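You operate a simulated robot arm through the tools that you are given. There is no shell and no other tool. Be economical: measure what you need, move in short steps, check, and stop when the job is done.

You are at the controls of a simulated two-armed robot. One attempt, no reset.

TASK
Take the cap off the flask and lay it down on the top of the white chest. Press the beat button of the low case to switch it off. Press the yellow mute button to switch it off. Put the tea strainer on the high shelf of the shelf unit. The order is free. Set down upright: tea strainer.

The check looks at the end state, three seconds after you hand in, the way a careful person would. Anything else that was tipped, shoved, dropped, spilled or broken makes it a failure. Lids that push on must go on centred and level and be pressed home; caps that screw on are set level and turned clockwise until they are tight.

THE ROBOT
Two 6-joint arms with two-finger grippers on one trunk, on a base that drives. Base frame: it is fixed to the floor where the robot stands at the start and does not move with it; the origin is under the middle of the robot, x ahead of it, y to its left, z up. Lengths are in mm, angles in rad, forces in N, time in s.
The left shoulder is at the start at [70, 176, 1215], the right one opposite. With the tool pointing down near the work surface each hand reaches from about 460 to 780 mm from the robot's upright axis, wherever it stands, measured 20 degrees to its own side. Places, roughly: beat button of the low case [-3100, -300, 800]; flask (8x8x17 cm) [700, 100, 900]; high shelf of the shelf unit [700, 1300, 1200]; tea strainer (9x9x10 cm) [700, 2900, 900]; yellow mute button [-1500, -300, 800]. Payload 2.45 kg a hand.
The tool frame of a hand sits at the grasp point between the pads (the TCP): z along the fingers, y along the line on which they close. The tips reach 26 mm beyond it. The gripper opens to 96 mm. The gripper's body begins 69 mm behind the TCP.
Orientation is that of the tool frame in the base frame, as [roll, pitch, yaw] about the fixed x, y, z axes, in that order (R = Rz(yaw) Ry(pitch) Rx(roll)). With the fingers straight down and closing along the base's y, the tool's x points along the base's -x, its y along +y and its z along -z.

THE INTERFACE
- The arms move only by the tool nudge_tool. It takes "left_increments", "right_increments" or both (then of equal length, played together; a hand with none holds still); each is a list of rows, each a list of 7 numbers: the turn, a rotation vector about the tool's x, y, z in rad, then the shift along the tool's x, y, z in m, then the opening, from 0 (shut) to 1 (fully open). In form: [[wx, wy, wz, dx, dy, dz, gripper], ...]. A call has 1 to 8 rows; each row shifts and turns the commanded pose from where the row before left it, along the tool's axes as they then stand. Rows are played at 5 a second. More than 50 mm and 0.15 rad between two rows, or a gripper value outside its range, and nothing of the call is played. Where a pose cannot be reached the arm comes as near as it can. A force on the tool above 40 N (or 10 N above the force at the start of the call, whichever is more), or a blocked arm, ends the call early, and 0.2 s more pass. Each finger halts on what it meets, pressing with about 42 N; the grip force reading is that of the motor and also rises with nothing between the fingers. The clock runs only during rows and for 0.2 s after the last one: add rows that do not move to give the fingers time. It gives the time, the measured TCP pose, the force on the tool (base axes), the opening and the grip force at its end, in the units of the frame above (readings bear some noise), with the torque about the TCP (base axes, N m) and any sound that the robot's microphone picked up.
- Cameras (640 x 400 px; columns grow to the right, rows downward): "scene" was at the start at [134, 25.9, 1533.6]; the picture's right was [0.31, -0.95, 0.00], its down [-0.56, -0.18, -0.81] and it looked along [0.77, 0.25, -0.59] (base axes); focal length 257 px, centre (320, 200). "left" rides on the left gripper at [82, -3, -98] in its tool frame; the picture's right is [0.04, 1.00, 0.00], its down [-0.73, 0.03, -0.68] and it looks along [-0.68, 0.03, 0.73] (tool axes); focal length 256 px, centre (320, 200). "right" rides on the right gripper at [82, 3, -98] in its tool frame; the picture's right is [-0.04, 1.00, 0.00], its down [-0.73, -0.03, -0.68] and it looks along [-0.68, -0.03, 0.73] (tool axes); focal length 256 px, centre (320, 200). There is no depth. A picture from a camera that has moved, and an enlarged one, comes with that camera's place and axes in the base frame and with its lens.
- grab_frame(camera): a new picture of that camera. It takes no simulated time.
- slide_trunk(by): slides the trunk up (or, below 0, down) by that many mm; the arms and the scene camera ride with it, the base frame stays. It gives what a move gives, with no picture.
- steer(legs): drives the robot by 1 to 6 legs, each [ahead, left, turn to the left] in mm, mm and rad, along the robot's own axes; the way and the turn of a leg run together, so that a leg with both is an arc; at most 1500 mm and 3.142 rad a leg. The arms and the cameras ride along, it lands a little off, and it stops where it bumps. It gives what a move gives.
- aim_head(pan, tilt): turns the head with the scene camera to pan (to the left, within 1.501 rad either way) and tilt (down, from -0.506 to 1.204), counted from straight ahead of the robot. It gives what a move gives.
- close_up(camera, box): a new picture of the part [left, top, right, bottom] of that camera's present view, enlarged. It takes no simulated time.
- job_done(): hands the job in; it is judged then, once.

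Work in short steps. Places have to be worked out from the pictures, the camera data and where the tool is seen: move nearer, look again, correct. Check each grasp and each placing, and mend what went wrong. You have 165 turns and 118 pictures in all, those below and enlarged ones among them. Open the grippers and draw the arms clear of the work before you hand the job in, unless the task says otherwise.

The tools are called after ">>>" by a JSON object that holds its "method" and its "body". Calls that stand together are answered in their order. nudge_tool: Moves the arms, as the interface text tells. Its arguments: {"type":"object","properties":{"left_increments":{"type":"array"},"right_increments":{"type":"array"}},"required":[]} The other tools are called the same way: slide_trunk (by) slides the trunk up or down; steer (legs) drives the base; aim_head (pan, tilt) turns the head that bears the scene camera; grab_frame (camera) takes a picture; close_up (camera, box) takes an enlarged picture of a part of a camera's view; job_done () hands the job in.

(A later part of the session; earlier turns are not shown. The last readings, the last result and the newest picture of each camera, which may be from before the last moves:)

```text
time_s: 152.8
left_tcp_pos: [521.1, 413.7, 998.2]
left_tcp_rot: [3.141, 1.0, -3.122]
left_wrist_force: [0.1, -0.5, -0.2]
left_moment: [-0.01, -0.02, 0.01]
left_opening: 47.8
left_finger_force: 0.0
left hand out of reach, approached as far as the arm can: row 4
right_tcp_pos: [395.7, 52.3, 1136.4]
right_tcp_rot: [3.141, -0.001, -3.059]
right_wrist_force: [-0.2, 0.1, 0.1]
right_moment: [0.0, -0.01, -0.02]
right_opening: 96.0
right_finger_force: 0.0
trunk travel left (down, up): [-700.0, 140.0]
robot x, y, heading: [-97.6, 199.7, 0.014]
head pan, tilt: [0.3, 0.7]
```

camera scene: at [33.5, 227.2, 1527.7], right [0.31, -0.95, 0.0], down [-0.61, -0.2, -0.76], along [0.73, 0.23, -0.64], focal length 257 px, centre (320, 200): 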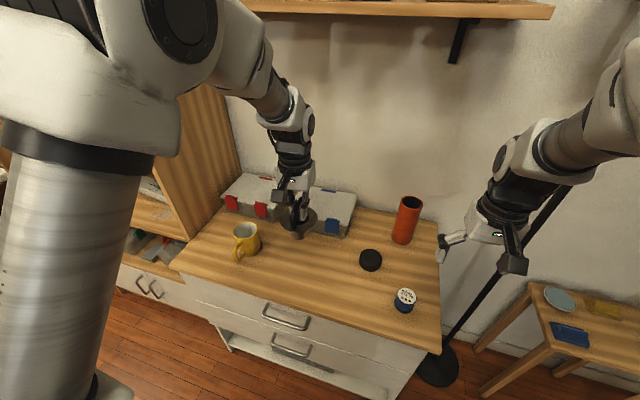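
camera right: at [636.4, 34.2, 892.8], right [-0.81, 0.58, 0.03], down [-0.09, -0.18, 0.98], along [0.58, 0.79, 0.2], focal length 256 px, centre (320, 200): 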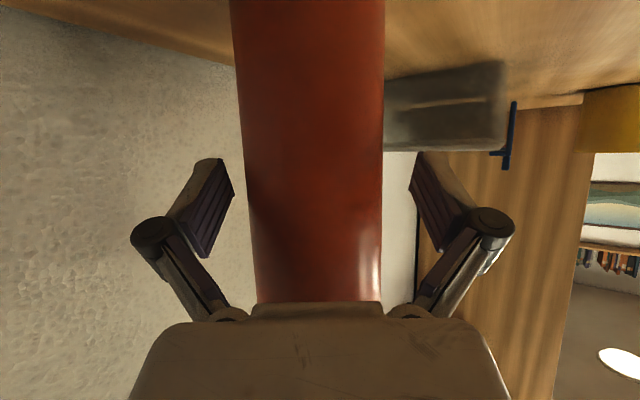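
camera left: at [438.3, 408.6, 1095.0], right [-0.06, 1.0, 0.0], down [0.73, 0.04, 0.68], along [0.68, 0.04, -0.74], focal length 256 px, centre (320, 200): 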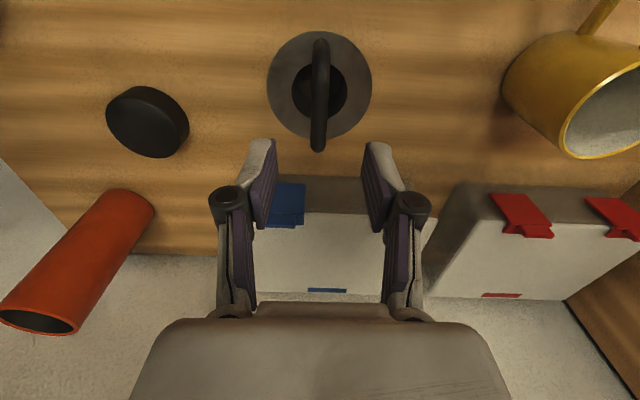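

The tilt is reached. I go straight down to z 902 around the bar and check.

>>> {"method": "nudge_tool", "body": {"left_increments": [[0, 0, 0, 0.0207, 0, 0.0121, 0.5], [0, 0, 0, 0.0207, 0, 0.0121, 0.5], [0, 0, 0, 0.0207, 0, 0.0121, 0.5], [0, 0, 0, 0.0207, 0, 0.0121, 0.5], [0, 0, 0, 0, 0, 0, 0.5]]}}

>>> {"method": "close_up", "body": {"camera": "scene", "box": [260, 180, 380, 270]}}

>>> {"method": "grab_frame", "body": {"camera": "left"}}

```text
time_s: 153.9
left_tcp_pos: [514.6, 409.4, 902.2]
left_tcp_rot: [3.139, 0.997, -3.124]
left_wrist_force: [-0.5, 0.2, 0.1]
left_moment: [0.02, 0.02, -0.02]
left_opening: 48.1
left_finger_force: 0.0
right_tcp_pos: [394.2, 51.1, 1135.8]
right_tcp_rot: [-3.139, -0.003, -3.057]
right_wrist_force: [0.4, -0.2, 0.9]
right_moment: [0.01, -0.03, -0.01]
right_opening: 95.8
right_finger_force: 0.1
trunk travel left (down, up): [-700.0, 140.0]
robot x, y, heading: [-97.8, 201.3, 0.011]
head pan, tilt: [0.3, 0.7]
```

```text
4.44 times, centred on (320, 225) of scene
camera zoom: at [32.0, 227.0, 1527.8], right [0.31, -0.95, 0.0], down [-0.61, -0.2, -0.77], along [0.73, 0.24, -0.64], focal length 1142 px, centre (320, 89)
```

zoom: 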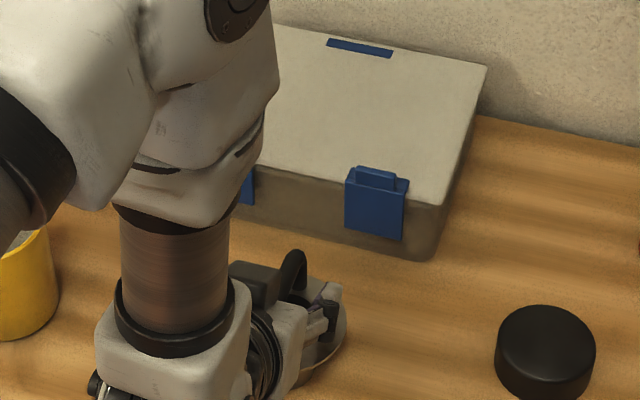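

```text
48 pictures are left
camera left: at [388.2, 405.9, 885.2], right [-0.04, 1.0, -0.03], down [-0.17, 0.03, 0.98], along [0.98, 0.05, 0.17], focal length 256 px, centre (320, 200)
```

left: 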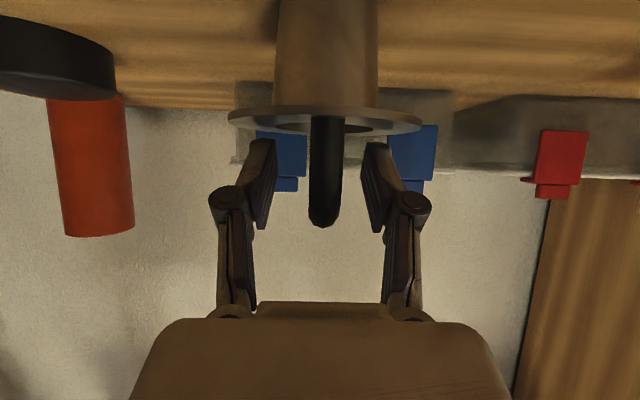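

The handle is between the fingers. I close.

>>> {"method": "nudge_tool", "body": {"left_increments": [[0, 0, 0, -0.002, 0.002, 0, 0.4], [0, 0, 0, 0, 0, 0, 0.25], [0, 0, 0, 0, 0, 0, 0.15], [0, 0, 0, 0, 0, 0, 0.05], [0, 0, 0, 0, 0, 0, 0.0], [0, 0, 0, 0, 0, 0, 0.0]]}}

>>> {"method": "nudge_tool", "body": {"left_increments": [[0, 0, 0, -0.0084, 0, -0.0054, 0], [0, 0, 0, -0.0168, 0, -0.0108, 0], [0, 0, 0, -0.0168, 0, -0.0108, 0], [0, 0, 0, 0, 0, 0, 0]]}}

>>> {"method": "grab_frame", "body": {"camera": "left"}}

```text
time_s: 155.3
left_tcp_pos: [515.8, 413.9, 904.3]
left_tcp_rot: [-3.141, 0.998, -3.123]
left_wrist_force: [0.7, -0.4, -0.1]
left_moment: [0.03, 0.0, 0.01]
left_opening: 10.2
left_finger_force: 37.6
right_tcp_pos: [395.6, 50.4, 1136.6]
right_tcp_rot: [-3.142, 0.001, -3.057]
right_wrist_force: [0.0, -0.5, -0.2]
right_moment: [0.01, 0.0, 0.03]
right_opening: 95.7
right_finger_force: 0.0
trunk travel left (down, up): [-700.0, 140.0]
robot x, y, heading: [-100.9, 203.1, 0.009]
head pan, tilt: [0.3, 0.7]
```

```text
time_s: 156.3
left_tcp_pos: [516.4, 415.6, 952.5]
left_tcp_rot: [-3.141, 0.997, -3.123]
left_wrist_force: [-0.2, 0.5, -0.3]
left_moment: [0.01, 0.04, -0.04]
left_opening: 10.2
left_finger_force: 37.9
right_tcp_pos: [396.1, 52.4, 1136.8]
right_tcp_rot: [-3.141, -0.003, -3.058]
right_wrist_force: [-0.8, 0.0, 0.1]
right_moment: [0.0, -0.01, -0.01]
right_opening: 96.1
right_finger_force: 0.0
trunk travel left (down, up): [-700.0, 140.0]
robot x, y, heading: [-97.7, 200.4, 0.014]
head pan, tilt: [0.3, 0.7]
```

```text
47 pictures are left
camera left: at [390.5, 409.2, 935.9], right [-0.04, 1.0, -0.03], down [-0.17, 0.03, 0.98], along [0.98, 0.05, 0.17], focal length 256 px, centre (320, 200)
```

left: 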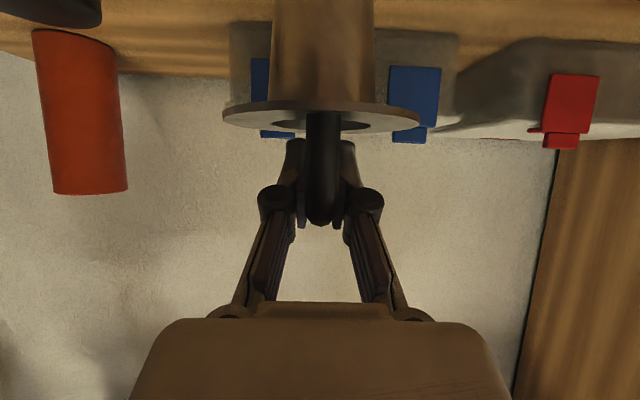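

Held level. I raise the trunk fully, back off, and drive to in front of the shelf.

>>> {"method": "slide_trunk", "body": {"by": 140}}

>>> {"method": "steer", "body": {"legs": [[-150, 0, -0.012], [0, 990, 0]]}}

>>> {"method": "nudge_tool", "body": {"left_increments": [[0, 0, 0, -0.0337, 0, -0.0216, 0], [0, 0, 0, -0.0337, 0, -0.0216, 0], [0, 0, 0, -0.0337, 0, -0.0216, 0], [0, 0, 0, -0.0337, 0, -0.0216, 0], [0, 0, 0, -0.0337, 0, -0.0216, 0], [0, 0, 0, 0, 0, 0, 0]]}}

>>> {"method": "aim_head", "body": {"pan": 0.25, "tilt": 0.55}}

>>> {"method": "grab_frame", "body": {"camera": "scene"}}

```text
time_s: 158.0
left_tcp_pos: [516.9, 414.7, 1093.2]
left_tcp_rot: [3.141, 0.998, -3.123]
left_wrist_force: [0.2, 0.3, -0.4]
left_moment: [-0.02, -0.04, 0.02]
left_opening: 10.3
left_finger_force: 37.2
right_tcp_pos: [395.8, 51.8, 1275.9]
right_tcp_rot: [3.141, -0.002, -3.058]
right_wrist_force: [-1.1, -0.3, -0.2]
right_moment: [0.01, 0.0, -0.02]
right_opening: 96.0
right_finger_force: 0.0
trunk travel left (down, up): [-840.0, 0.0]
robot x, y, heading: [-95.7, 201.5, 0.009]
head pan, tilt: [0.3, 0.7]
```

```text
time_s: 164.1
left_tcp_pos: [360.6, 1401.0, 1092.3]
left_tcp_rot: [3.141, 0.998, -3.125]
left_wrist_force: [0.1, -0.4, -0.2]
left_moment: [-0.02, 0.02, -0.03]
left_opening: 10.2
left_finger_force: 37.5
right_tcp_pos: [240.3, 1037.7, 1275.9]
right_tcp_rot: [-3.14, -0.001, -3.058]
right_wrist_force: [0.4, -0.2, -0.4]
right_moment: [0.01, 0.01, -0.01]
right_opening: 96.1
right_finger_force: 0.1
trunk travel left (down, up): [-840.0, 0.0]
robot x, y, heading: [-252.6, 1191.1, 0.011]
head pan, tilt: [0.3, 0.7]
```

```text
time_s: 165.5
left_tcp_pos: [362.5, 1401.2, 1291.6]
left_tcp_rot: [-3.141, 0.996, -3.125]
left_wrist_force: [0.1, -0.1, -0.7]
left_moment: [0.0, -0.01, -0.01]
left_opening: 10.7
left_finger_force: 37.6
right_tcp_pos: [240.1, 1038.0, 1274.9]
right_tcp_rot: [3.141, -0.002, -3.06]
right_wrist_force: [0.2, -0.1, 0.0]
right_moment: [0.02, 0.01, 0.0]
right_opening: 96.2
right_finger_force: 0.1
trunk travel left (down, up): [-840.0, 0.0]
robot x, y, heading: [-257.5, 1186.6, 0.013]
head pan, tilt: [0.3, 0.7]
```

```text
time_s: 166.2
left_tcp_pos: [361.3, 1401.1, 1294.5]
left_tcp_rot: [-3.141, 0.999, -3.123]
left_wrist_force: [0.1, 0.4, -0.7]
left_moment: [0.02, 0.03, 0.01]
left_opening: 10.4
left_finger_force: 37.4
right_tcp_pos: [241.0, 1039.5, 1276.7]
right_tcp_rot: [3.141, -0.003, -3.059]
right_wrist_force: [0.4, 0.0, -1.0]
right_moment: [-0.03, 0.03, -0.02]
right_opening: 95.9
right_finger_force: 0.0
trunk travel left (down, up): [-840.0, 0.0]
robot x, y, heading: [-256.5, 1188.8, 0.014]
head pan, tilt: [0.25, 0.55]
```

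```text
46 pictures are left
camera scene: at [-116.7, 1212.3, 1680.7], right [0.26, -0.97, 0.0], down [-0.51, -0.14, -0.85], along [0.82, 0.22, -0.52], focal length 257 px, centre (320, 200)
```

scene: 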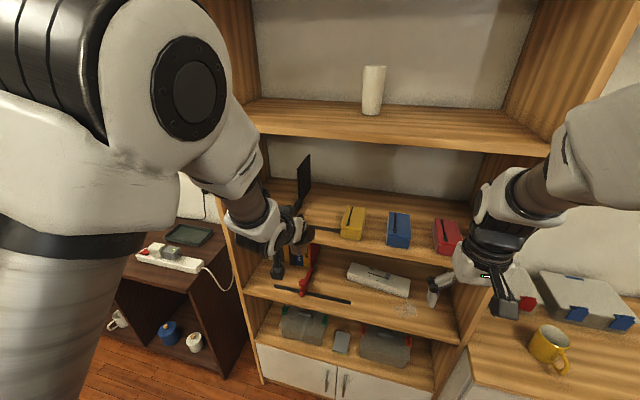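

I look through the left hand's camera at the shelf and the strainer.

>>> {"method": "grab_frame", "body": {"camera": "left"}}

>>> {"method": "close_up", "body": {"camera": "scene", "box": [230, 140, 490, 300]}}

```text
45 pictures are left
camera left: at [236.1, 1395.9, 1275.7], right [-0.04, 1.0, -0.03], down [-0.17, 0.03, 0.98], along [0.98, 0.04, 0.17], focal length 256 px, centre (320, 200)
```

left: 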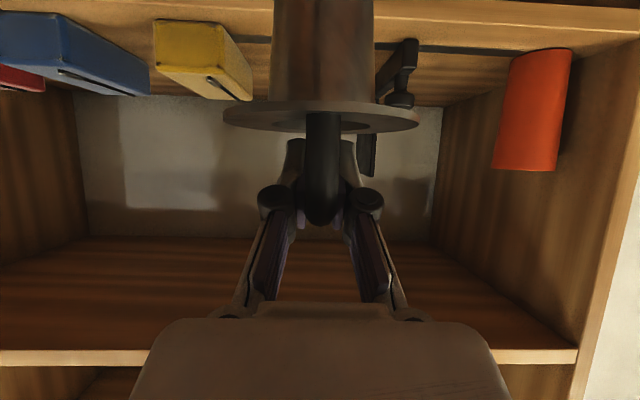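

```text
2.46 times, centred on (360, 220) of scene
camera zoom: at [-116.7, 1212.3, 1680.7], right [0.26, -0.97, 0.0], down [-0.51, -0.14, -0.85], along [0.82, 0.22, -0.52], focal length 632 px, centre (222, 151)
```

zoom: 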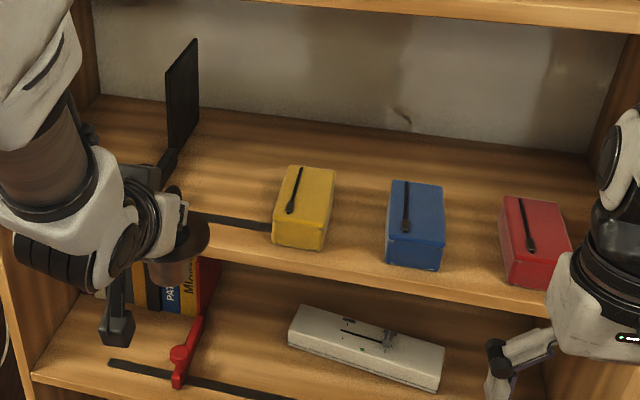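

The gap between the yellow box (y ≈ 1315) and the bookend (y ≈ 1460) suits; target (615, 1390). I drive 170 mm forward at this height.

>>> {"method": "steer", "body": {"legs": [[170, -12, 0]]}}

>>> {"method": "grab_frame", "body": {"camera": "scene"}}

>>> {"method": "grab_frame", "body": {"camera": "left"}}

```text
time_s: 167.7
left_tcp_pos: [526.3, 1390.3, 1294.8]
left_tcp_rot: [3.141, 1.001, -3.123]
left_wrist_force: [0.0, 0.0, -0.5]
left_moment: [0.0, 0.0, -0.01]
left_opening: 10.4
left_finger_force: 37.7
right_tcp_pos: [405.3, 1027.8, 1277.1]
right_tcp_rot: [-3.14, 0.0, -3.061]
right_wrist_force: [0.2, 0.9, 0.7]
right_moment: [0.01, 0.0, 0.01]
right_opening: 96.0
right_finger_force: 0.1
trunk travel left (down, up): [-840.0, 0.0]
robot x, y, heading: [-86.4, 1178.5, 0.011]
head pan, tilt: [0.25, 0.55]
```

```text
43 pictures are left
camera scene: at [47.1, 1202.2, 1681.3], right [0.26, -0.97, 0.0], down [-0.5, -0.13, -0.85], along [0.83, 0.22, -0.52], focal length 257 px, centre (320, 200)
```

scene: 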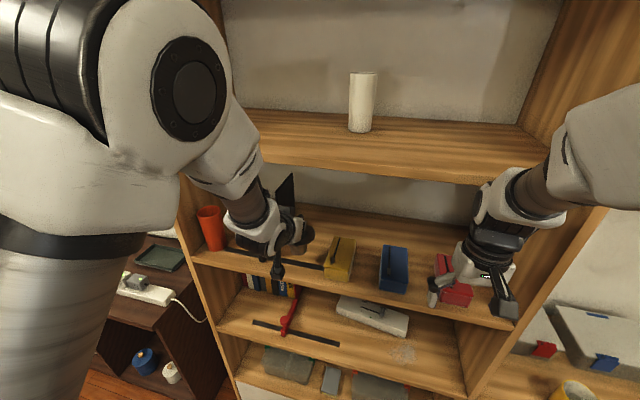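

```text
42 pictures are left
camera left: at [401.5, 1385.4, 1277.5], right [-0.04, 1.0, -0.03], down [-0.18, 0.03, 0.98], along [0.98, 0.04, 0.18], focal length 256 px, centre (320, 200)
```

left: 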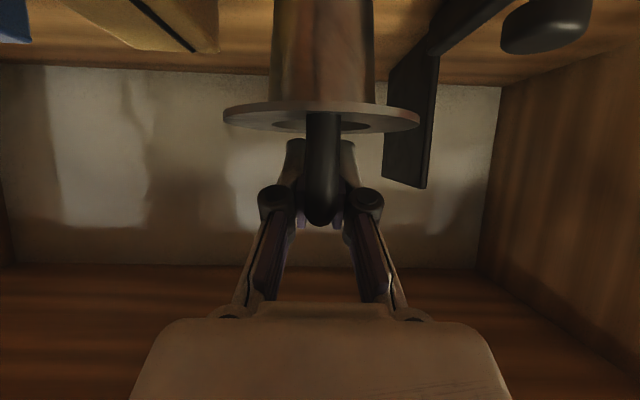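

Clear on both sides. I extend the arm 89 mm straight forward.

>>> {"method": "nudge_tool", "body": {"left_increments": [[0, 0, 0, -0.0162, 0, 0.0252, 0], [0, 0, 0, -0.0162, 0, 0.0252, 0], [0, 0, 0, -0.0162, 0, 0.0252, 0], [0, 0, 0, 0, 0, 0, 0]]}}

>>> {"method": "grab_frame", "body": {"camera": "left"}}

>>> {"method": "close_up", "body": {"camera": "scene", "box": [180, 150, 440, 310]}}

```text
time_s: 168.7
left_tcp_pos: [620.8, 1392.1, 1293.4]
left_tcp_rot: [-3.141, 0.999, -3.124]
left_wrist_force: [0.2, -0.1, -0.6]
left_moment: [-0.01, 0.02, 0.01]
left_opening: 10.4
left_finger_force: 37.7
right_tcp_pos: [408.9, 1029.5, 1276.9]
right_tcp_rot: [3.141, -0.002, -3.059]
right_wrist_force: [-0.5, 0.7, -0.6]
right_moment: [-0.05, 0.0, -0.03]
right_opening: 96.1
right_finger_force: 0.0
trunk travel left (down, up): [-840.0, 0.0]
robot x, y, heading: [-89.3, 1176.7, 0.009]
head pan, tilt: [0.25, 0.55]
```

```text
41 pictures are left
camera left: at [495.4, 1385.8, 1276.8], right [-0.04, 1.0, -0.03], down [-0.17, 0.03, 0.98], along [0.98, 0.04, 0.17], focal length 256 px, centre (320, 200)
```

left: 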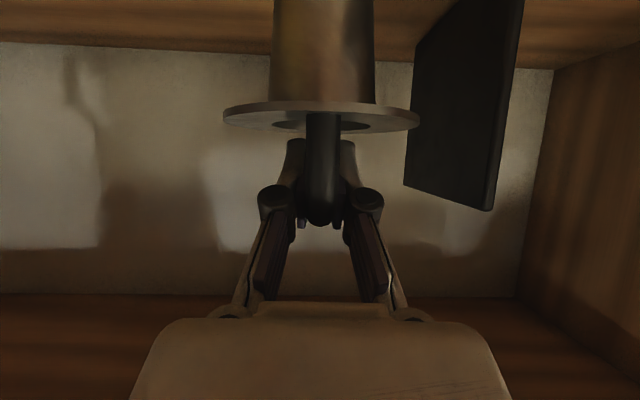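

```text
2.46 times, centred on (310, 230) of scene
camera zoom: at [52.0, 1201.9, 1680.8], right [0.26, -0.97, 0.0], down [-0.51, -0.13, -0.85], along [0.82, 0.22, -0.52], focal length 632 px, centre (345, 126)
```

zoom: 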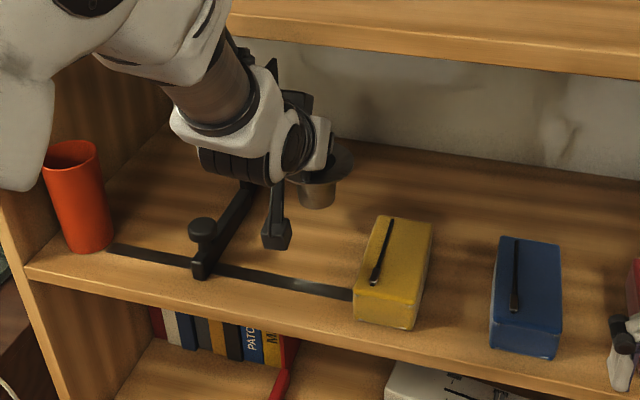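

All clear. I lower straight down 30 mm and then creep to contact.

>>> {"method": "nudge_tool", "body": {"left_increments": [[0, 0, 0, 0.0126, 0, 0.0081, 0], [0, 0, 0, 0.0126, 0, 0.0081, 0], [0, 0, 0, 0, 0, 0, 0]]}}

>>> {"method": "nudge_tool", "body": {"left_increments": [[0, 0, 0, 0.0017, 0, 0.0011, 0], [0, 0, 0, 0.0017, 0, 0.0011, 0], [0, 0, 0, 0.0017, 0, 0.0011, 0], [0, 0, 0, 0.0017, 0, 0.0011, 0], [0, 0, 0, 0.0017, 0, 0.0011, 0], [0, 0, 0, 0, 0, 0, 0]]}}

>>> {"method": "close_up", "body": {"camera": "scene", "box": [260, 190, 360, 270]}}

```text
time_s: 169.5
left_tcp_pos: [619.1, 1392.1, 1263.2]
left_tcp_rot: [-3.141, 0.999, -3.126]
left_wrist_force: [-0.7, 0.2, -0.6]
left_moment: [0.03, 0.0, 0.01]
left_opening: 10.2
left_finger_force: 37.3
right_tcp_pos: [406.9, 1027.8, 1276.4]
right_tcp_rot: [-3.139, -0.001, -3.059]
right_wrist_force: [0.1, 0.4, -0.5]
right_moment: [-0.01, -0.02, 0.0]
right_opening: 96.0
right_finger_force: 0.0
trunk travel left (down, up): [-840.0, 0.0]
robot x, y, heading: [-86.8, 1178.7, 0.007]
head pan, tilt: [0.25, 0.55]
```

```text
time_s: 170.9
left_tcp_pos: [619.8, 1393.0, 1252.3]
left_tcp_rot: [3.141, 0.998, -3.125]
left_wrist_force: [-0.3, -0.5, -1.0]
left_moment: [-0.01, 0.02, -0.03]
left_opening: 10.1
left_finger_force: 37.1
right_tcp_pos: [409.2, 1028.5, 1276.3]
right_tcp_rot: [3.141, -0.001, -3.06]
right_wrist_force: [-0.3, -0.3, 0.1]
right_moment: [0.0, 0.0, 0.01]
right_opening: 95.9
right_finger_force: 0.0
trunk travel left (down, up): [-840.0, 0.0]
robot x, y, heading: [-87.0, 1178.0, 0.014]
head pan, tilt: [0.25, 0.55]
```

```text
5.00 times, centred on (310, 230) of scene
camera zoom: at [51.6, 1201.9, 1680.9], right [0.26, -0.97, 0.0], down [-0.51, -0.13, -0.85], along [0.82, 0.22, -0.52], focal length 1284 px, centre (370, 50)
```

zoom: 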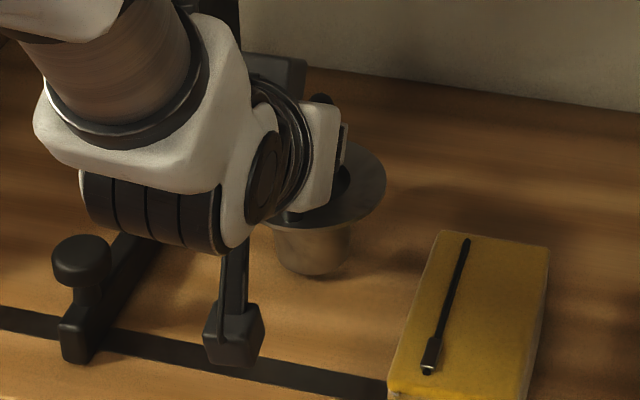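

Nearly there; I creep on.

>>> {"method": "nudge_tool", "body": {"left_increments": [[0, 0, 0, 0.0017, 0, 0.0011, 0], [0, 0, 0, 0.0017, 0, 0.0011, 0], [0, 0, 0, 0.0017, 0, 0.0011, 0], [0, 0, 0, 0.0017, 0, 0.0011, 0], [0, 0, 0, 0.0017, 0, 0.0011, 0], [0, 0, 0, 0, 0, 0, 0]]}}

>>> {"method": "close_up", "body": {"camera": "scene", "box": [260, 190, 360, 270]}}

```text
time_s: 172.3
left_tcp_pos: [621.6, 1391.6, 1242.2]
left_tcp_rot: [-3.141, 1.0, -3.125]
left_wrist_force: [-0.5, -0.1, 3.8]
left_moment: [0.05, -0.06, -0.03]
left_opening: 10.2
left_finger_force: 37.2
right_tcp_pos: [409.4, 1027.8, 1276.2]
right_tcp_rot: [3.141, 0.0, -3.059]
right_wrist_force: [-0.6, -0.5, 0.0]
right_moment: [-0.01, 0.05, -0.02]
right_opening: 95.9
right_finger_force: 0.0
trunk travel left (down, up): [-840.0, 0.0]
robot x, y, heading: [-86.0, 1179.7, 0.007]
head pan, tilt: [0.25, 0.55]
```

```text
5.00 times, centred on (310, 230) of scene
camera zoom: at [51.3, 1201.7, 1680.9], right [0.26, -0.97, 0.0], down [-0.5, -0.13, -0.85], along [0.82, 0.22, -0.52], focal length 1284 px, centre (370, 50)
```

zoom: 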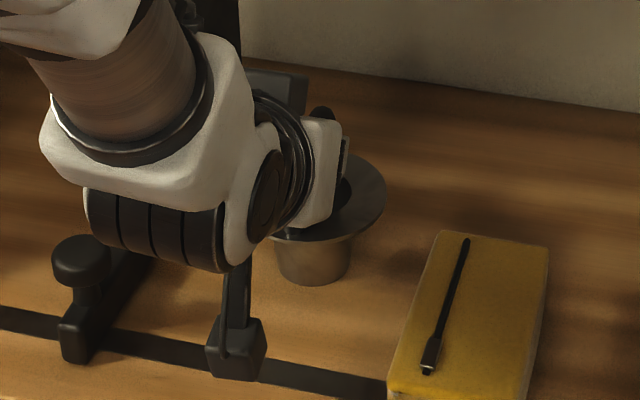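

Contact (3.8 N). I open slowly, then back out straight up a bit and rearward.

>>> {"method": "nudge_tool", "body": {"left_increments": [[0, 0, 0, 0.0004, 0, 0.0003, 0], [0, 0, 0, 0, 0, 0, 0.12], [0, 0, 0, 0, 0, 0, 0.2], [0, 0, 0, 0, 0, 0, 0.35], [0, 0, 0, 0, 0, 0, 0.5], [0, 0, 0, 0, 0, 0, 0.5]]}}

>>> {"method": "grab_frame", "body": {"camera": "left"}}

```text
time_s: 173.7
left_tcp_pos: [620.0, 1391.4, 1242.4]
left_tcp_rot: [-3.142, 0.998, -3.122]
left_wrist_force: [-0.8, 0.2, 1.0]
left_moment: [-0.04, 0.02, 0.01]
left_opening: 48.1
left_finger_force: 0.1
right_tcp_pos: [410.2, 1028.3, 1276.8]
right_tcp_rot: [-3.141, 0.001, -3.06]
right_wrist_force: [-0.4, 0.6, 0.0]
right_moment: [-0.04, 0.02, 0.02]
right_opening: 96.0
right_finger_force: 0.0
trunk travel left (down, up): [-840.0, 0.0]
robot x, y, heading: [-89.8, 1177.3, 0.012]
head pan, tilt: [0.25, 0.55]
```

```text
37 pictures are left
camera left: at [494.4, 1386.5, 1225.6], right [-0.04, 1.0, -0.03], down [-0.17, 0.03, 0.98], along [0.98, 0.04, 0.17], focal length 256 px, centre (320, 200)
```

left: 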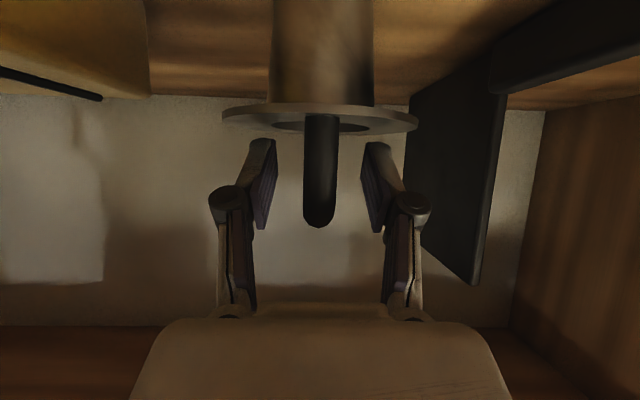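

Released and upright. I back out along the fingers and then straight back, and check.

>>> {"method": "nudge_tool", "body": {"left_increments": [[0, 0, 0, 0, 0, -0.03, 0.5], [0, 0, 0, 0, 0, -0.03, 0.5], [0, 0, 0, 0.0216, 0, -0.0336, 0.5], [0, 0, 0, 0.0216, 0, -0.0336, 0.5], [0, 0, 0, 0, 0, 0, 0.5]]}}

>>> {"method": "steer", "body": {"legs": [[-160, 0, 0]]}}

>>> {"method": "grab_frame", "body": {"camera": "scene"}}

```text
time_s: 174.9
left_tcp_pos: [490.7, 1388.4, 1277.2]
left_tcp_rot: [3.141, 0.998, -3.127]
left_wrist_force: [-0.7, -1.0, 0.1]
left_moment: [-0.01, 0.01, 0.01]
left_opening: 48.0
left_finger_force: 0.1
right_tcp_pos: [408.1, 1028.6, 1276.0]
right_tcp_rot: [3.141, 0.001, -3.059]
right_wrist_force: [0.7, 0.0, -0.3]
right_moment: [0.01, -0.04, 0.03]
right_opening: 96.2
right_finger_force: 0.0
trunk travel left (down, up): [-840.0, 0.0]
robot x, y, heading: [-83.6, 1176.9, 0.01]
head pan, tilt: [0.25, 0.55]
```

```text
time_s: 176.3
left_tcp_pos: [336.5, 1388.9, 1275.2]
left_tcp_rot: [-3.141, 0.995, -3.125]
left_wrist_force: [0.2, 0.9, 0.3]
left_moment: [-0.04, 0.0, 0.0]
left_opening: 47.9
left_finger_force: 0.0
right_tcp_pos: [254.5, 1027.3, 1274.7]
right_tcp_rot: [-3.141, -0.003, -3.059]
right_wrist_force: [0.5, 1.5, -0.1]
right_moment: [0.02, 0.04, -0.03]
right_opening: 95.9
right_finger_force: 0.1
trunk travel left (down, up): [-840.0, 0.0]
robot x, y, heading: [-243.9, 1177.0, 0.011]
head pan, tilt: [0.25, 0.55]
```

```text
36 pictures are left
camera scene: at [-102.4, 1200.5, 1680.4], right [0.26, -0.97, 0.0], down [-0.51, -0.14, -0.85], along [0.82, 0.22, -0.53], focal length 257 px, centre (320, 200)
```

scene: 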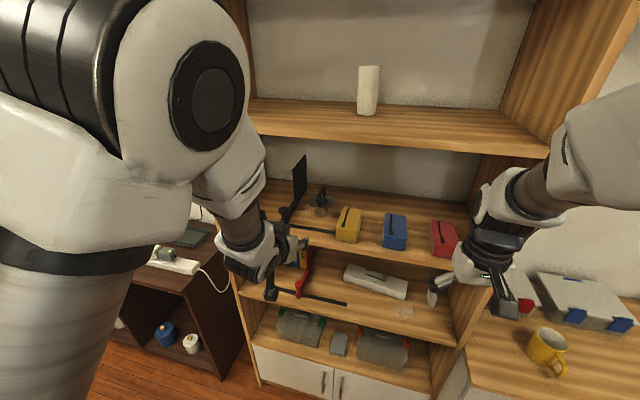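

The strainer stands upright on the shelf. I restore the left hand and the trunk, then turn to look for the two buttons behind.

>>> {"method": "nudge_tool", "body": {"left_increments": [[0, 0.143, 0, 0, 0, 0, 0.5], [0, 0.143, 0, 0, 0, 0, 0.5], [0, 0.143, 0, 0, 0, 0, 0.5], [0, 0.143, 0, 0, 0, 0, 0.5], [0, 0.143, 0, 0, 0, 0, 0.5], [0, 0.143, 0, 0, 0, 0, 0.5], [0, 0.14, 0, 0, 0, 0, 0.5], [0, 0, 0, 0, 0, 0, 0.5]]}}

>>> {"method": "slide_trunk", "body": {"by": -140}}

>>> {"method": "steer", "body": {"legs": [[0, -950, 0], [0, 0, -1.57]]}}

>>> {"method": "aim_head", "body": {"pan": -0.7, "tilt": 0.4}}

>>> {"method": "grab_frame", "body": {"camera": "scene"}}

```text
time_s: 178.1
left_tcp_pos: [323.4, 1362.2, 1272.3]
left_tcp_rot: [-3.096, 0.142, 3.129]
left_wrist_force: [-0.1, -0.5, 0.5]
left_moment: [0.0, 0.0, 0.02]
left_opening: 47.8
left_finger_force: 0.1
left hand out of reach, approached as far as the arm can: row 3, 4, 7
right_tcp_pos: [249.7, 1027.5, 1276.2]
right_tcp_rot: [-3.142, 0.0, -3.06]
right_wrist_force: [0.9, 0.7, 0.1]
right_moment: [0.04, -0.01, 0.02]
right_opening: 96.1
right_finger_force: 0.0
trunk travel left (down, up): [-840.0, 0.0]
robot x, y, heading: [-248.0, 1174.1, 0.009]
head pan, tilt: [0.25, 0.55]
```

```text
time_s: 179.8
left_tcp_pos: [323.7, 1361.1, 1131.4]
left_tcp_rot: [-3.094, 0.143, 3.128]
left_wrist_force: [0.1, -1.0, 0.0]
left_moment: [-0.01, 0.02, 0.0]
left_opening: 48.0
left_finger_force: 0.0
right_tcp_pos: [251.0, 1026.5, 1136.5]
right_tcp_rot: [-3.141, 0.0, -3.06]
right_wrist_force: [0.5, -0.4, 0.3]
right_moment: [0.03, 0.01, 0.01]
right_opening: 95.9
right_finger_force: 0.1
trunk travel left (down, up): [-700.0, 140.0]
robot x, y, heading: [-244.5, 1174.0, 0.012]
head pan, tilt: [0.25, 0.55]
```

```text
time_s: 188.6
left_tcp_pos: [-71.3, -349.6, 1132.0]
left_tcp_rot: [-3.095, 0.144, 1.531]
left_wrist_force: [-0.3, 0.0, -0.4]
left_moment: [-0.04, 0.01, 0.01]
left_opening: 47.8
left_finger_force: 0.0
right_tcp_pos: [-403.8, -268.1, 1136.0]
right_tcp_rot: [-3.141, -0.002, 1.629]
right_wrist_force: [0.2, -0.5, 0.0]
right_moment: [0.03, 0.02, 0.0]
right_opening: 96.0
right_finger_force: 0.1
trunk travel left (down, up): [-700.0, 140.0]
robot x, y, heading: [-241.9, 222.1, -1.582]
head pan, tilt: [0.25, 0.55]
```

```text
time_s: 189.8
left_tcp_pos: [-70.8, -350.0, 1131.4]
left_tcp_rot: [-3.093, 0.144, 1.531]
left_wrist_force: [0.4, -0.6, -0.2]
left_moment: [-0.01, -0.02, -0.03]
left_opening: 47.8
left_finger_force: 0.0
right_tcp_pos: [-404.5, -269.2, 1137.2]
right_tcp_rot: [3.14, -0.003, 1.63]
right_wrist_force: [0.6, -0.4, 0.2]
right_moment: [-0.01, -0.02, 0.01]
right_opening: 96.2
right_finger_force: 0.0
trunk travel left (down, up): [-700.0, 140.0]
robot x, y, heading: [-240.2, 222.5, -1.584]
head pan, tilt: [-0.7, 0.4]
```

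```text
35 pictures are left
camera scene: at [-302.4, 100.6, 1554.6], right [-0.76, 0.65, 0.0], down [0.25, 0.29, -0.92], along [-0.6, -0.7, -0.39], focal length 257 px, centre (320, 200)
```

scene: 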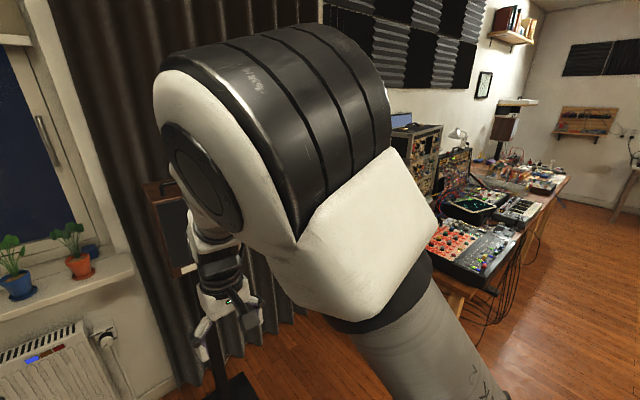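

The music desk runs along −x on this wall. I back off and drive sideways to x ≈ −1500, then look at the mixer.

>>> {"method": "steer", "body": {"legs": [[-230, 0, 0], [0, -1250, 0]]}}

>>> {"method": "aim_head", "body": {"pan": 0.0, "tilt": 0.7}}

>>> {"method": "grab_frame", "body": {"camera": "scene"}}

```text
time_s: 197.4
left_tcp_pos: [-1310.2, -104.6, 1130.9]
left_tcp_rot: [-3.094, 0.143, 1.529]
left_wrist_force: [0.3, 0.4, -0.3]
left_moment: [0.01, 0.01, 0.0]
left_opening: 47.8
left_finger_force: 0.0
right_tcp_pos: [-1644.6, -21.8, 1135.8]
right_tcp_rot: [-3.141, -0.002, 1.625]
right_wrist_force: [-1.0, -0.2, -0.1]
right_moment: [0.0, -0.02, 0.02]
right_opening: 96.0
right_finger_force: 0.0
trunk travel left (down, up): [-700.0, 140.0]
robot x, y, heading: [-1481.4, 469.5, -1.588]
head pan, tilt: [-0.7, 0.4]
```

```text
time_s: 198.5
left_tcp_pos: [-1310.3, -103.5, 1131.3]
left_tcp_rot: [-3.095, 0.145, 1.528]
left_wrist_force: [0.9, -0.2, -0.6]
left_moment: [-0.02, 0.0, -0.04]
left_opening: 48.2
left_finger_force: 0.1
right_tcp_pos: [-1644.3, -21.4, 1135.8]
right_tcp_rot: [-3.141, 0.0, 1.625]
right_wrist_force: [0.2, 0.0, -0.2]
right_moment: [-0.02, 0.0, -0.03]
right_opening: 96.3
right_finger_force: 0.1
trunk travel left (down, up): [-700.0, 140.0]
robot x, y, heading: [-1482.1, 465.6, -1.586]
head pan, tilt: [0.0, 0.7]
```

```text
34 pictures are left
camera scene: at [-1481.9, 332.4, 1527.8], right [-1.0, 0.02, 0.0], down [0.01, 0.64, -0.77], along [-0.01, -0.76, -0.64], focal length 257 px, centre (320, 200)
```

scene: 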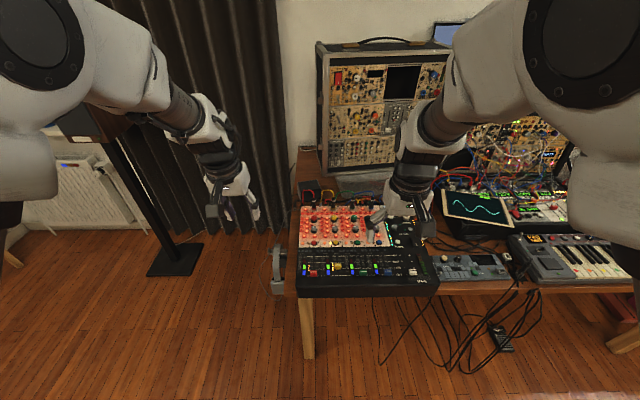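

The mixer is right ahead. I enlarge its button rows.

>>> {"method": "close_up", "body": {"camera": "scene", "box": [290, 200, 450, 300]}}

```text
4.00 times, centred on (370, 250) of scene
camera zoom: at [-1481.9, 332.4, 1527.8], right [-1.0, 0.02, 0.0], down [0.01, 0.64, -0.77], along [-0.01, -0.76, -0.64], focal length 1028 px, centre (120, 0)
```

zoom: 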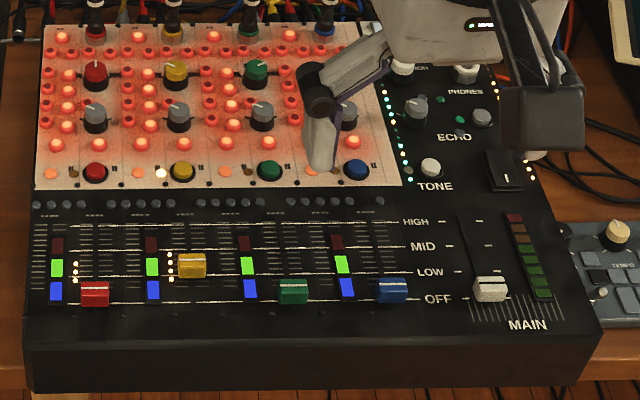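

The yellow button is the round one in the second strip, at about (−1547, −287), with its lamp lit beside it. I drive 140 mm nearer, close the right hand and bring it above and slightly short of the button.

>>> {"method": "steer", "body": {"legs": [[140, 0, 0.015]]}}

>>> {"method": "nudge_tool", "body": {"right_increments": [[0, 0, 0, -0.03, 0.02, 0, 0.5], [0, 0, 0, -0.03, 0.02, 0.0, 0], [0, 0, 0, -0.03, 0.02, 0.02, 0], [0, 0, 0, -0.03, 0.02, 0.03, 0], [0, 0, 0, 0, 0, 0.03, 0], [0, 0, 0, 0, 0, 0.03, 0], [0, 0, 0, 0, 0, 0, 0]]}}

>>> {"method": "grab_frame", "body": {"camera": "right"}}

>>> {"method": "close_up", "body": {"camera": "scene", "box": [280, 220, 440, 340]}}

```text
time_s: 199.8
left_tcp_pos: [-1302.9, -240.2, 1132.0]
left_tcp_rot: [-3.094, 0.144, 1.545]
left_wrist_force: [-1.0, 0.2, 0.3]
left_moment: [-0.04, 0.02, 0.03]
left_opening: 48.0
left_finger_force: 0.1
right_tcp_pos: [-1637.5, -162.7, 1136.5]
right_tcp_rot: [-3.14, 0.0, 1.64]
right_wrist_force: [-0.1, -0.1, 0.2]
right_moment: [0.01, -0.01, -0.02]
right_opening: 96.2
right_finger_force: 0.2
trunk travel left (down, up): [-700.0, 140.0]
robot x, y, heading: [-1482.7, 327.7, -1.572]
head pan, tilt: [0.0, 0.7]
```

```text
time_s: 201.4
left_tcp_pos: [-1303.1, -241.7, 1131.1]
left_tcp_rot: [-3.094, 0.143, 1.543]
left_wrist_force: [-0.6, -0.5, 0.5]
left_moment: [-0.03, 0.0, 0.04]
left_opening: 47.8
left_finger_force: 0.1
right_tcp_pos: [-1558.7, -284.7, 1027.4]
right_tcp_rot: [3.12, 0.0, 1.616]
right_wrist_force: [0.1, -0.2, 1.0]
right_moment: [-0.03, 0.0, 0.02]
right_opening: 0.0
right_finger_force: 28.9
trunk travel left (down, up): [-700.0, 140.0]
robot x, y, heading: [-1477.3, 327.8, -1.571]
head pan, tilt: [0.0, 0.7]
```

```text
32 pictures are left
camera right: at [-1561.2, -202.1, 1126.8], right [1.0, 0.0, 0.02], down [-0.01, -0.73, 0.68], along [0.02, -0.68, -0.73], focal length 256 px, centre (320, 200)
```

right: 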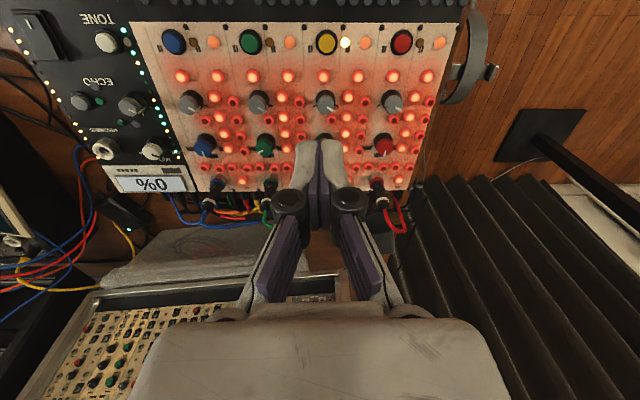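

```text
3.33 times, centred on (360, 280) of scene
camera zoom: at [-1480.3, 191.3, 1527.7], right [-1.0, 0.0, 0.0], down [0.0, 0.64, -0.76], along [0.0, -0.76, -0.64], focal length 856 px, centre (187, -67)
```

zoom: 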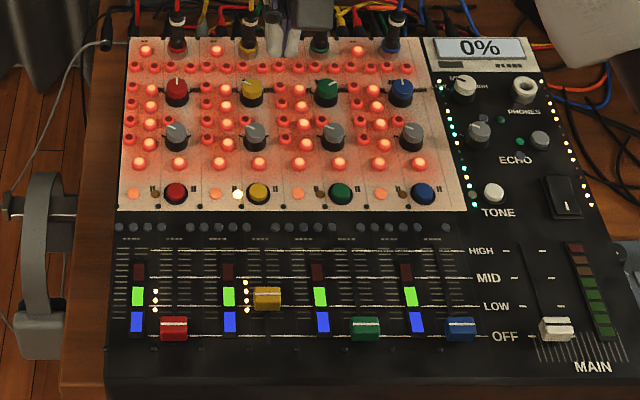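

Triangulating gives the button top at about (−1547, −261, 831). I move over it, descend to 40 mm above and look again.

>>> {"method": "nudge_tool", "body": {"right_increments": [[0.02, 0, 0, 0.0235, 0.013, 0.02, 0], [0, 0, 0, 0, 0, 0.04, 0], [0, 0, 0, 0, 0, 0.04, 0], [0, 0, 0, 0, 0, 0.03, 0], [0, 0, 0, 0, 0, 0, 0]]}}

>>> {"method": "close_up", "body": {"camera": "right", "box": [220, 40, 420, 220]}}

>>> {"method": "close_up", "body": {"camera": "scene", "box": [310, 230, 410, 310]}}

```text
time_s: 202.6
left_tcp_pos: [-1302.7, -242.2, 1132.2]
left_tcp_rot: [-3.093, 0.144, 1.544]
left_wrist_force: [-0.5, -0.2, -0.5]
left_moment: [0.03, -0.01, 0.0]
left_opening: 47.9
left_finger_force: 0.0
right_tcp_pos: [-1561.3, -266.5, 896.0]
right_tcp_rot: [-3.122, -0.001, 1.642]
right_wrist_force: [0.2, 0.5, -0.2]
right_moment: [-0.01, 0.0, 0.0]
right_opening: 0.0
right_finger_force: 28.3
right hand out of reach, approached as far as the arm can: row 1
trunk travel left (down, up): [-700.0, 140.0]
robot x, y, heading: [-1480.8, 326.7, -1.571]
head pan, tilt: [0.0, 0.7]
```

```text
2.22 times, centred on (320, 130) of right
camera zoom: at [-1561.8, -184.1, 994.0], right [1.0, 0.03, -0.02], down [0.04, -0.73, 0.68], along [0.01, -0.68, -0.73], focal length 569 px, centre (320, 356)
```

zoom: 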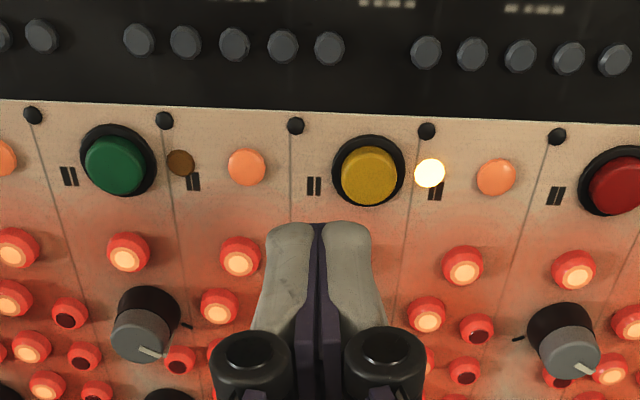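

```text
5.00 times, centred on (360, 270) of scene
camera zoom: at [-1480.7, 191.7, 1527.8], right [-1.0, 0.0, 0.0], down [0.0, 0.64, -0.76], along [0.0, -0.76, -0.64], focal length 1284 px, centre (120, -150)
```

zoom: 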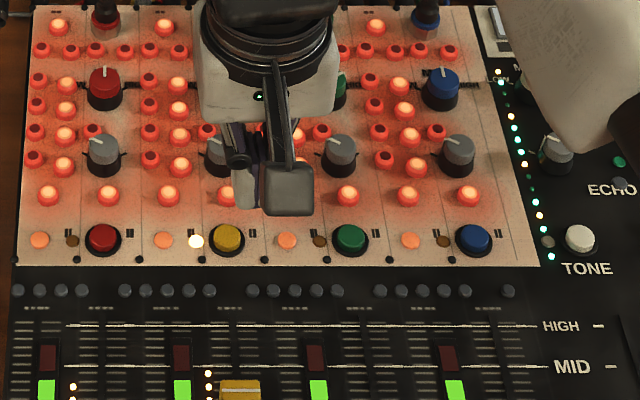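

The button is refined to (−1547.5, −257, 838). I shift the closed fingertips over it by (14, 10) mm.

>>> {"method": "nudge_tool", "body": {"right_increments": [[-0.02, 0, 0, 0.0085, 0.0146, 0, 0], [0, 0, 0, 0, 0, 0, 0]]}}

>>> {"method": "close_up", "body": {"camera": "right", "box": [220, 40, 420, 220]}}

```text
time_s: 203.2
left_tcp_pos: [-1303.2, -242.9, 1131.9]
left_tcp_rot: [-3.095, 0.143, 1.546]
left_wrist_force: [0.4, 0.4, -0.3]
left_moment: [-0.01, -0.03, 0.0]
left_opening: 48.0
left_finger_force: 0.2
right_tcp_pos: [-1550.7, -261.4, 895.1]
right_tcp_rot: [3.14, 0.001, 1.641]
right_wrist_force: [-0.2, 0.1, -0.2]
right_moment: [-0.01, -0.01, -0.03]
right_opening: 0.0
right_finger_force: 28.5
right hand out of reach, approached as far as the arm can: row 1
trunk travel left (down, up): [-700.0, 140.0]
robot x, y, heading: [-1481.1, 326.9, -1.567]
head pan, tilt: [0.0, 0.7]
```

```text
2.22 times, centred on (320, 130) of right
camera zoom: at [-1553.4, -177.9, 994.1], right [1.0, 0.03, 0.0], down [0.02, -0.74, 0.68], along [0.02, -0.68, -0.74], focal length 569 px, centre (320, 356)
```

zoom: 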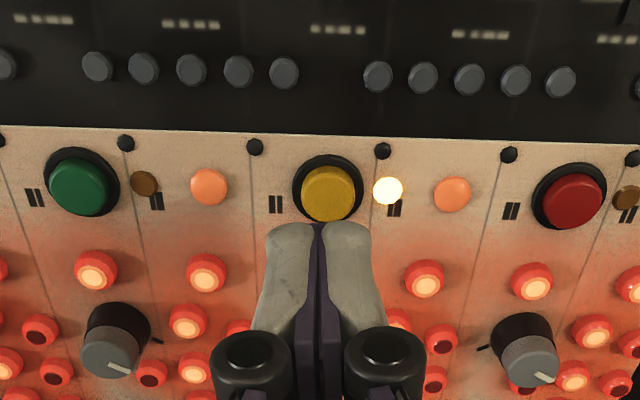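

Nearly centred; a last nudge of (3, 4) mm and then I descend.

>>> {"method": "nudge_tool", "body": {"right_increments": [[0, 0, 0, 0.004, 0.004, 0, 0], [0, 0, 0, 0, 0, 0.012, 0], [0, 0, 0, 0, 0, 0, 0]]}}

>>> {"method": "close_up", "body": {"camera": "right", "box": [220, 40, 420, 220]}}

```text
time_s: 204.0
left_tcp_pos: [-1302.7, -243.2, 1132.0]
left_tcp_rot: [-3.095, 0.142, 1.545]
left_wrist_force: [0.0, -0.8, 0.4]
left_moment: [-0.03, 0.0, -0.01]
left_opening: 48.2
left_finger_force: 0.1
right_tcp_pos: [-1550.5, -260.0, 883.1]
right_tcp_rot: [3.141, 0.0, 1.641]
right_wrist_force: [-0.2, 0.2, 0.1]
right_moment: [-0.03, -0.02, -0.02]
right_opening: 0.1
right_finger_force: 28.6
right hand out of reach, approached as far as the arm can: row 1
trunk travel left (down, up): [-700.0, 140.0]
robot x, y, heading: [-1482.4, 324.9, -1.569]
head pan, tilt: [0.0, 0.7]
```

```text
2.22 times, centred on (320, 130) of right
camera zoom: at [-1552.8, -178.0, 981.7], right [1.0, 0.03, 0.0], down [0.02, -0.73, 0.68], along [0.02, -0.68, -0.73], focal length 569 px, centre (320, 356)
```

zoom: 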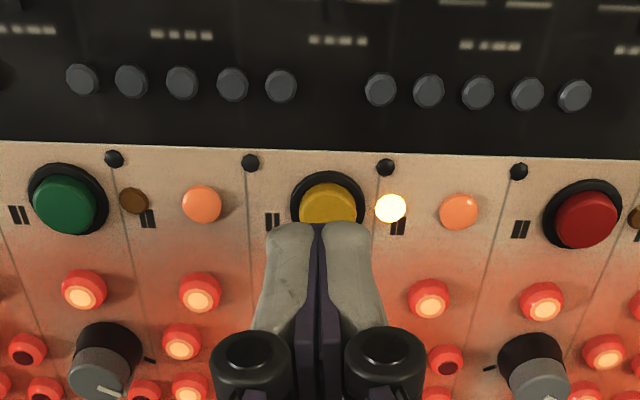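

Still about 5 mm off, and the arm is at an inward limit. I raise it, shift the robot 60 mm to its left for freedom, and realign.

>>> {"method": "nudge_tool", "body": {"right_increments": [[0, 0, 0, 0, 0, -0.04, 0], [0, 0, 0, 0, 0, 0, 0]]}}

>>> {"method": "steer", "body": {"legs": [[-25, 60, 0]]}}

```text
time_s: 204.6
left_tcp_pos: [-1304.8, -242.9, 1130.7]
left_tcp_rot: [-3.094, 0.143, 1.545]
left_wrist_force: [0.7, 0.6, -0.2]
left_moment: [-0.03, 0.01, -0.05]
left_opening: 48.1
left_finger_force: 0.0
right_tcp_pos: [-1553.8, -263.5, 924.0]
right_tcp_rot: [3.139, -0.004, 1.64]
right_wrist_force: [-0.2, -0.5, 0.0]
right_moment: [0.03, 0.0, 0.02]
right_opening: 0.2
right_finger_force: 28.8
right hand out of reach, approached as far as the arm can: row 1
trunk travel left (down, up): [-700.0, 140.0]
robot x, y, heading: [-1481.4, 326.6, -1.57]
head pan, tilt: [0.0, 0.7]
```

```text
time_s: 205.6
left_tcp_pos: [-1245.3, -217.8, 1131.3]
left_tcp_rot: [-3.097, 0.142, 1.544]
left_wrist_force: [-0.3, 0.1, 0.0]
left_moment: [0.0, 0.01, 0.0]
left_opening: 48.0
left_finger_force: 0.0
right_tcp_pos: [-1495.6, -239.2, 922.2]
right_tcp_rot: [3.137, -0.002, 1.638]
right_wrist_force: [0.2, -0.2, -0.3]
right_moment: [0.01, -0.02, 0.01]
right_opening: 0.0
right_finger_force: 28.5
trunk travel left (down, up): [-700.0, 140.0]
robot x, y, heading: [-1419.7, 355.7, -1.573]
head pan, tilt: [0.0, 0.7]
```

>>> {"method": "nudge_tool", "body": {"right_increments": [[0, 0, 0, -0.0066, -0.0267, 0, 0], [0, 0, 0, -0.0066, -0.0267, 0, 0], [0, 0, 0, 0, 0, 0.02, 0], [0, 0, 0, 0, 0, 0.018, 0], [0, 0, 0, 0, 0, 0, 0]]}}

>>> {"method": "close_up", "body": {"camera": "right", "box": [220, 40, 420, 220]}}

```text
time_s: 206.8
left_tcp_pos: [-1244.7, -216.6, 1131.8]
left_tcp_rot: [-3.096, 0.143, 1.543]
left_wrist_force: [0.1, -0.8, -0.8]
left_moment: [0.0, 0.02, 0.04]
left_opening: 48.1
left_finger_force: 0.0
right_tcp_pos: [-1546.8, -254.6, 885.6]
right_tcp_rot: [3.14, -0.002, 1.638]
right_wrist_force: [-0.2, 0.6, 0.7]
right_moment: [-0.02, 0.0, 0.05]
right_opening: 0.1
right_finger_force: 28.7
trunk travel left (down, up): [-700.0, 140.0]
robot x, y, heading: [-1420.0, 353.3, -1.576]
head pan, tilt: [0.0, 0.7]
```

```text
2.22 times, centred on (320, 130) of right
camera zoom: at [-1549.1, -171.1, 984.3], right [1.0, 0.03, 0.0], down [0.02, -0.73, 0.68], along [0.02, -0.68, -0.73], focal length 569 px, centre (320, 356)
```

zoom: 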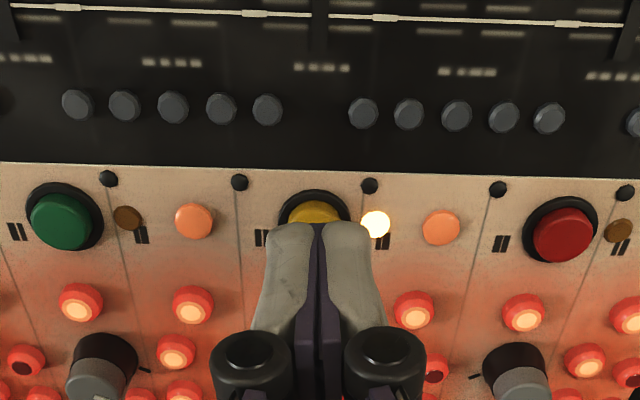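

Aligned within 3 mm; I correct that and press down in small steps, watching force and sound.

>>> {"method": "nudge_tool", "body": {"right_increments": [[0, 0, 0, -0.003, -0.002, 0.005, 0], [0, 0, 0, 0, 0, 0.006, 0], [0, 0, 0, 0, 0, 0.003, 0], [0, 0, 0, 0, 0, 0.003, 0], [0, 0, 0, 0, 0, 0.002, 0], [0, 0, 0, 0, 0, 0.002, 0], [0, 0, 0, 0, 0, 0, 0]]}}

>>> {"method": "close_up", "body": {"camera": "right", "box": [220, 40, 420, 220]}}

```text
time_s: 208.4
left_tcp_pos: [-1244.7, -217.1, 1131.1]
left_tcp_rot: [-3.093, 0.143, 1.545]
left_wrist_force: [0.2, -0.1, 0.0]
left_moment: [-0.03, 0.01, 0.02]
left_opening: 47.7
left_finger_force: 0.1
right_tcp_pos: [-1548.7, -257.6, 865.1]
right_tcp_rot: [3.141, -0.002, 1.638]
right_wrist_force: [0.4, -0.1, 0.3]
right_moment: [0.01, 0.02, 0.0]
right_opening: 0.2
right_finger_force: 28.9
trunk travel left (down, up): [-700.0, 140.0]
robot x, y, heading: [-1420.9, 350.7, -1.565]
head pan, tilt: [0.0, 0.7]
```

```text
2.22 times, centred on (320, 130) of right
camera zoom: at [-1551.3, -174.9, 963.7], right [1.0, 0.03, 0.0], down [0.02, -0.74, 0.68], along [0.02, -0.68, -0.74], focal length 569 px, centre (320, 356)
```

zoom: 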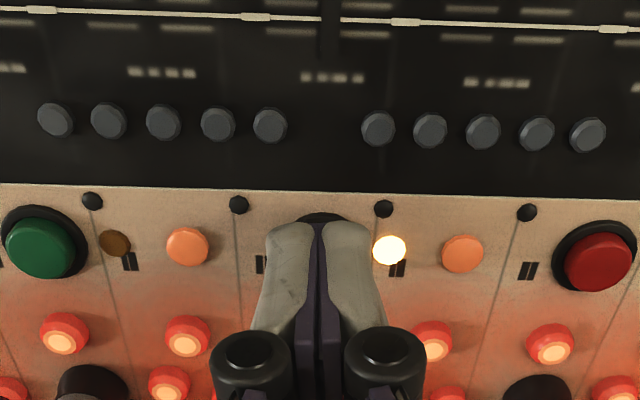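

Centred over it, not yet touching. I continue in 1.5 mm steps.

>>> {"method": "nudge_tool", "body": {"right_increments": [[0, 0, 0, 0, 0, 0.0015, 0], [0, 0, 0, 0, 0, 0.0015, 0], [0, 0, 0, 0, 0, 0.0015, 0], [0, 0, 0, 0, 0, 0.0015, 0], [0, 0, 0, 0, 0, 0, 0]]}}

```text
time_s: 209.6
left_tcp_pos: [-1244.3, -217.7, 1131.7]
left_tcp_rot: [-3.094, 0.144, 1.544]
left_wrist_force: [-0.1, 0.0, -0.3]
left_moment: [0.01, -0.03, 0.01]
left_opening: 47.9
left_finger_force: 0.0
right_tcp_pos: [-1547.7, -258.3, 858.6]
right_tcp_rot: [3.139, -0.002, 1.64]
right_wrist_force: [0.5, -0.3, -0.1]
right_moment: [-0.01, -0.01, 0.0]
right_opening: 0.0
right_finger_force: 28.1
trunk travel left (down, up): [-700.0, 140.0]
robot x, y, heading: [-1421.9, 354.2, -1.572]
head pan, tilt: [0.0, 0.7]
```

>>> {"method": "nudge_tool", "body": {"right_increments": [[0, 0, 0, 0, 0, 0.0015, 0], [0, 0, 0, 0, 0, 0.0015, 0], [0, 0, 0, 0, 0, 0.0015, 0], [0, 0, 0, 0, 0, 0.0015, 0], [0, 0, 0, 0, 0, 0, 0]]}}

```text
time_s: 210.8
left_tcp_pos: [-1243.7, -215.8, 1131.8]
left_tcp_rot: [-3.095, 0.143, 1.543]
left_wrist_force: [-0.1, -0.4, 0.6]
left_moment: [-0.02, -0.01, -0.01]
left_opening: 47.9
left_finger_force: 0.1
right_tcp_pos: [-1548.6, -257.6, 853.0]
right_tcp_rot: [3.139, -0.001, 1.639]
right_wrist_force: [-0.5, 0.0, 4.0]
right_moment: [-0.01, 0.0, -0.01]
right_opening: 6.3
right_finger_force: 28.1
trunk travel left (down, up): [-700.0, 140.0]
robot x, y, heading: [-1423.0, 351.8, -1.572]
head pan, tilt: [0.0, 0.7]
heard: click
```

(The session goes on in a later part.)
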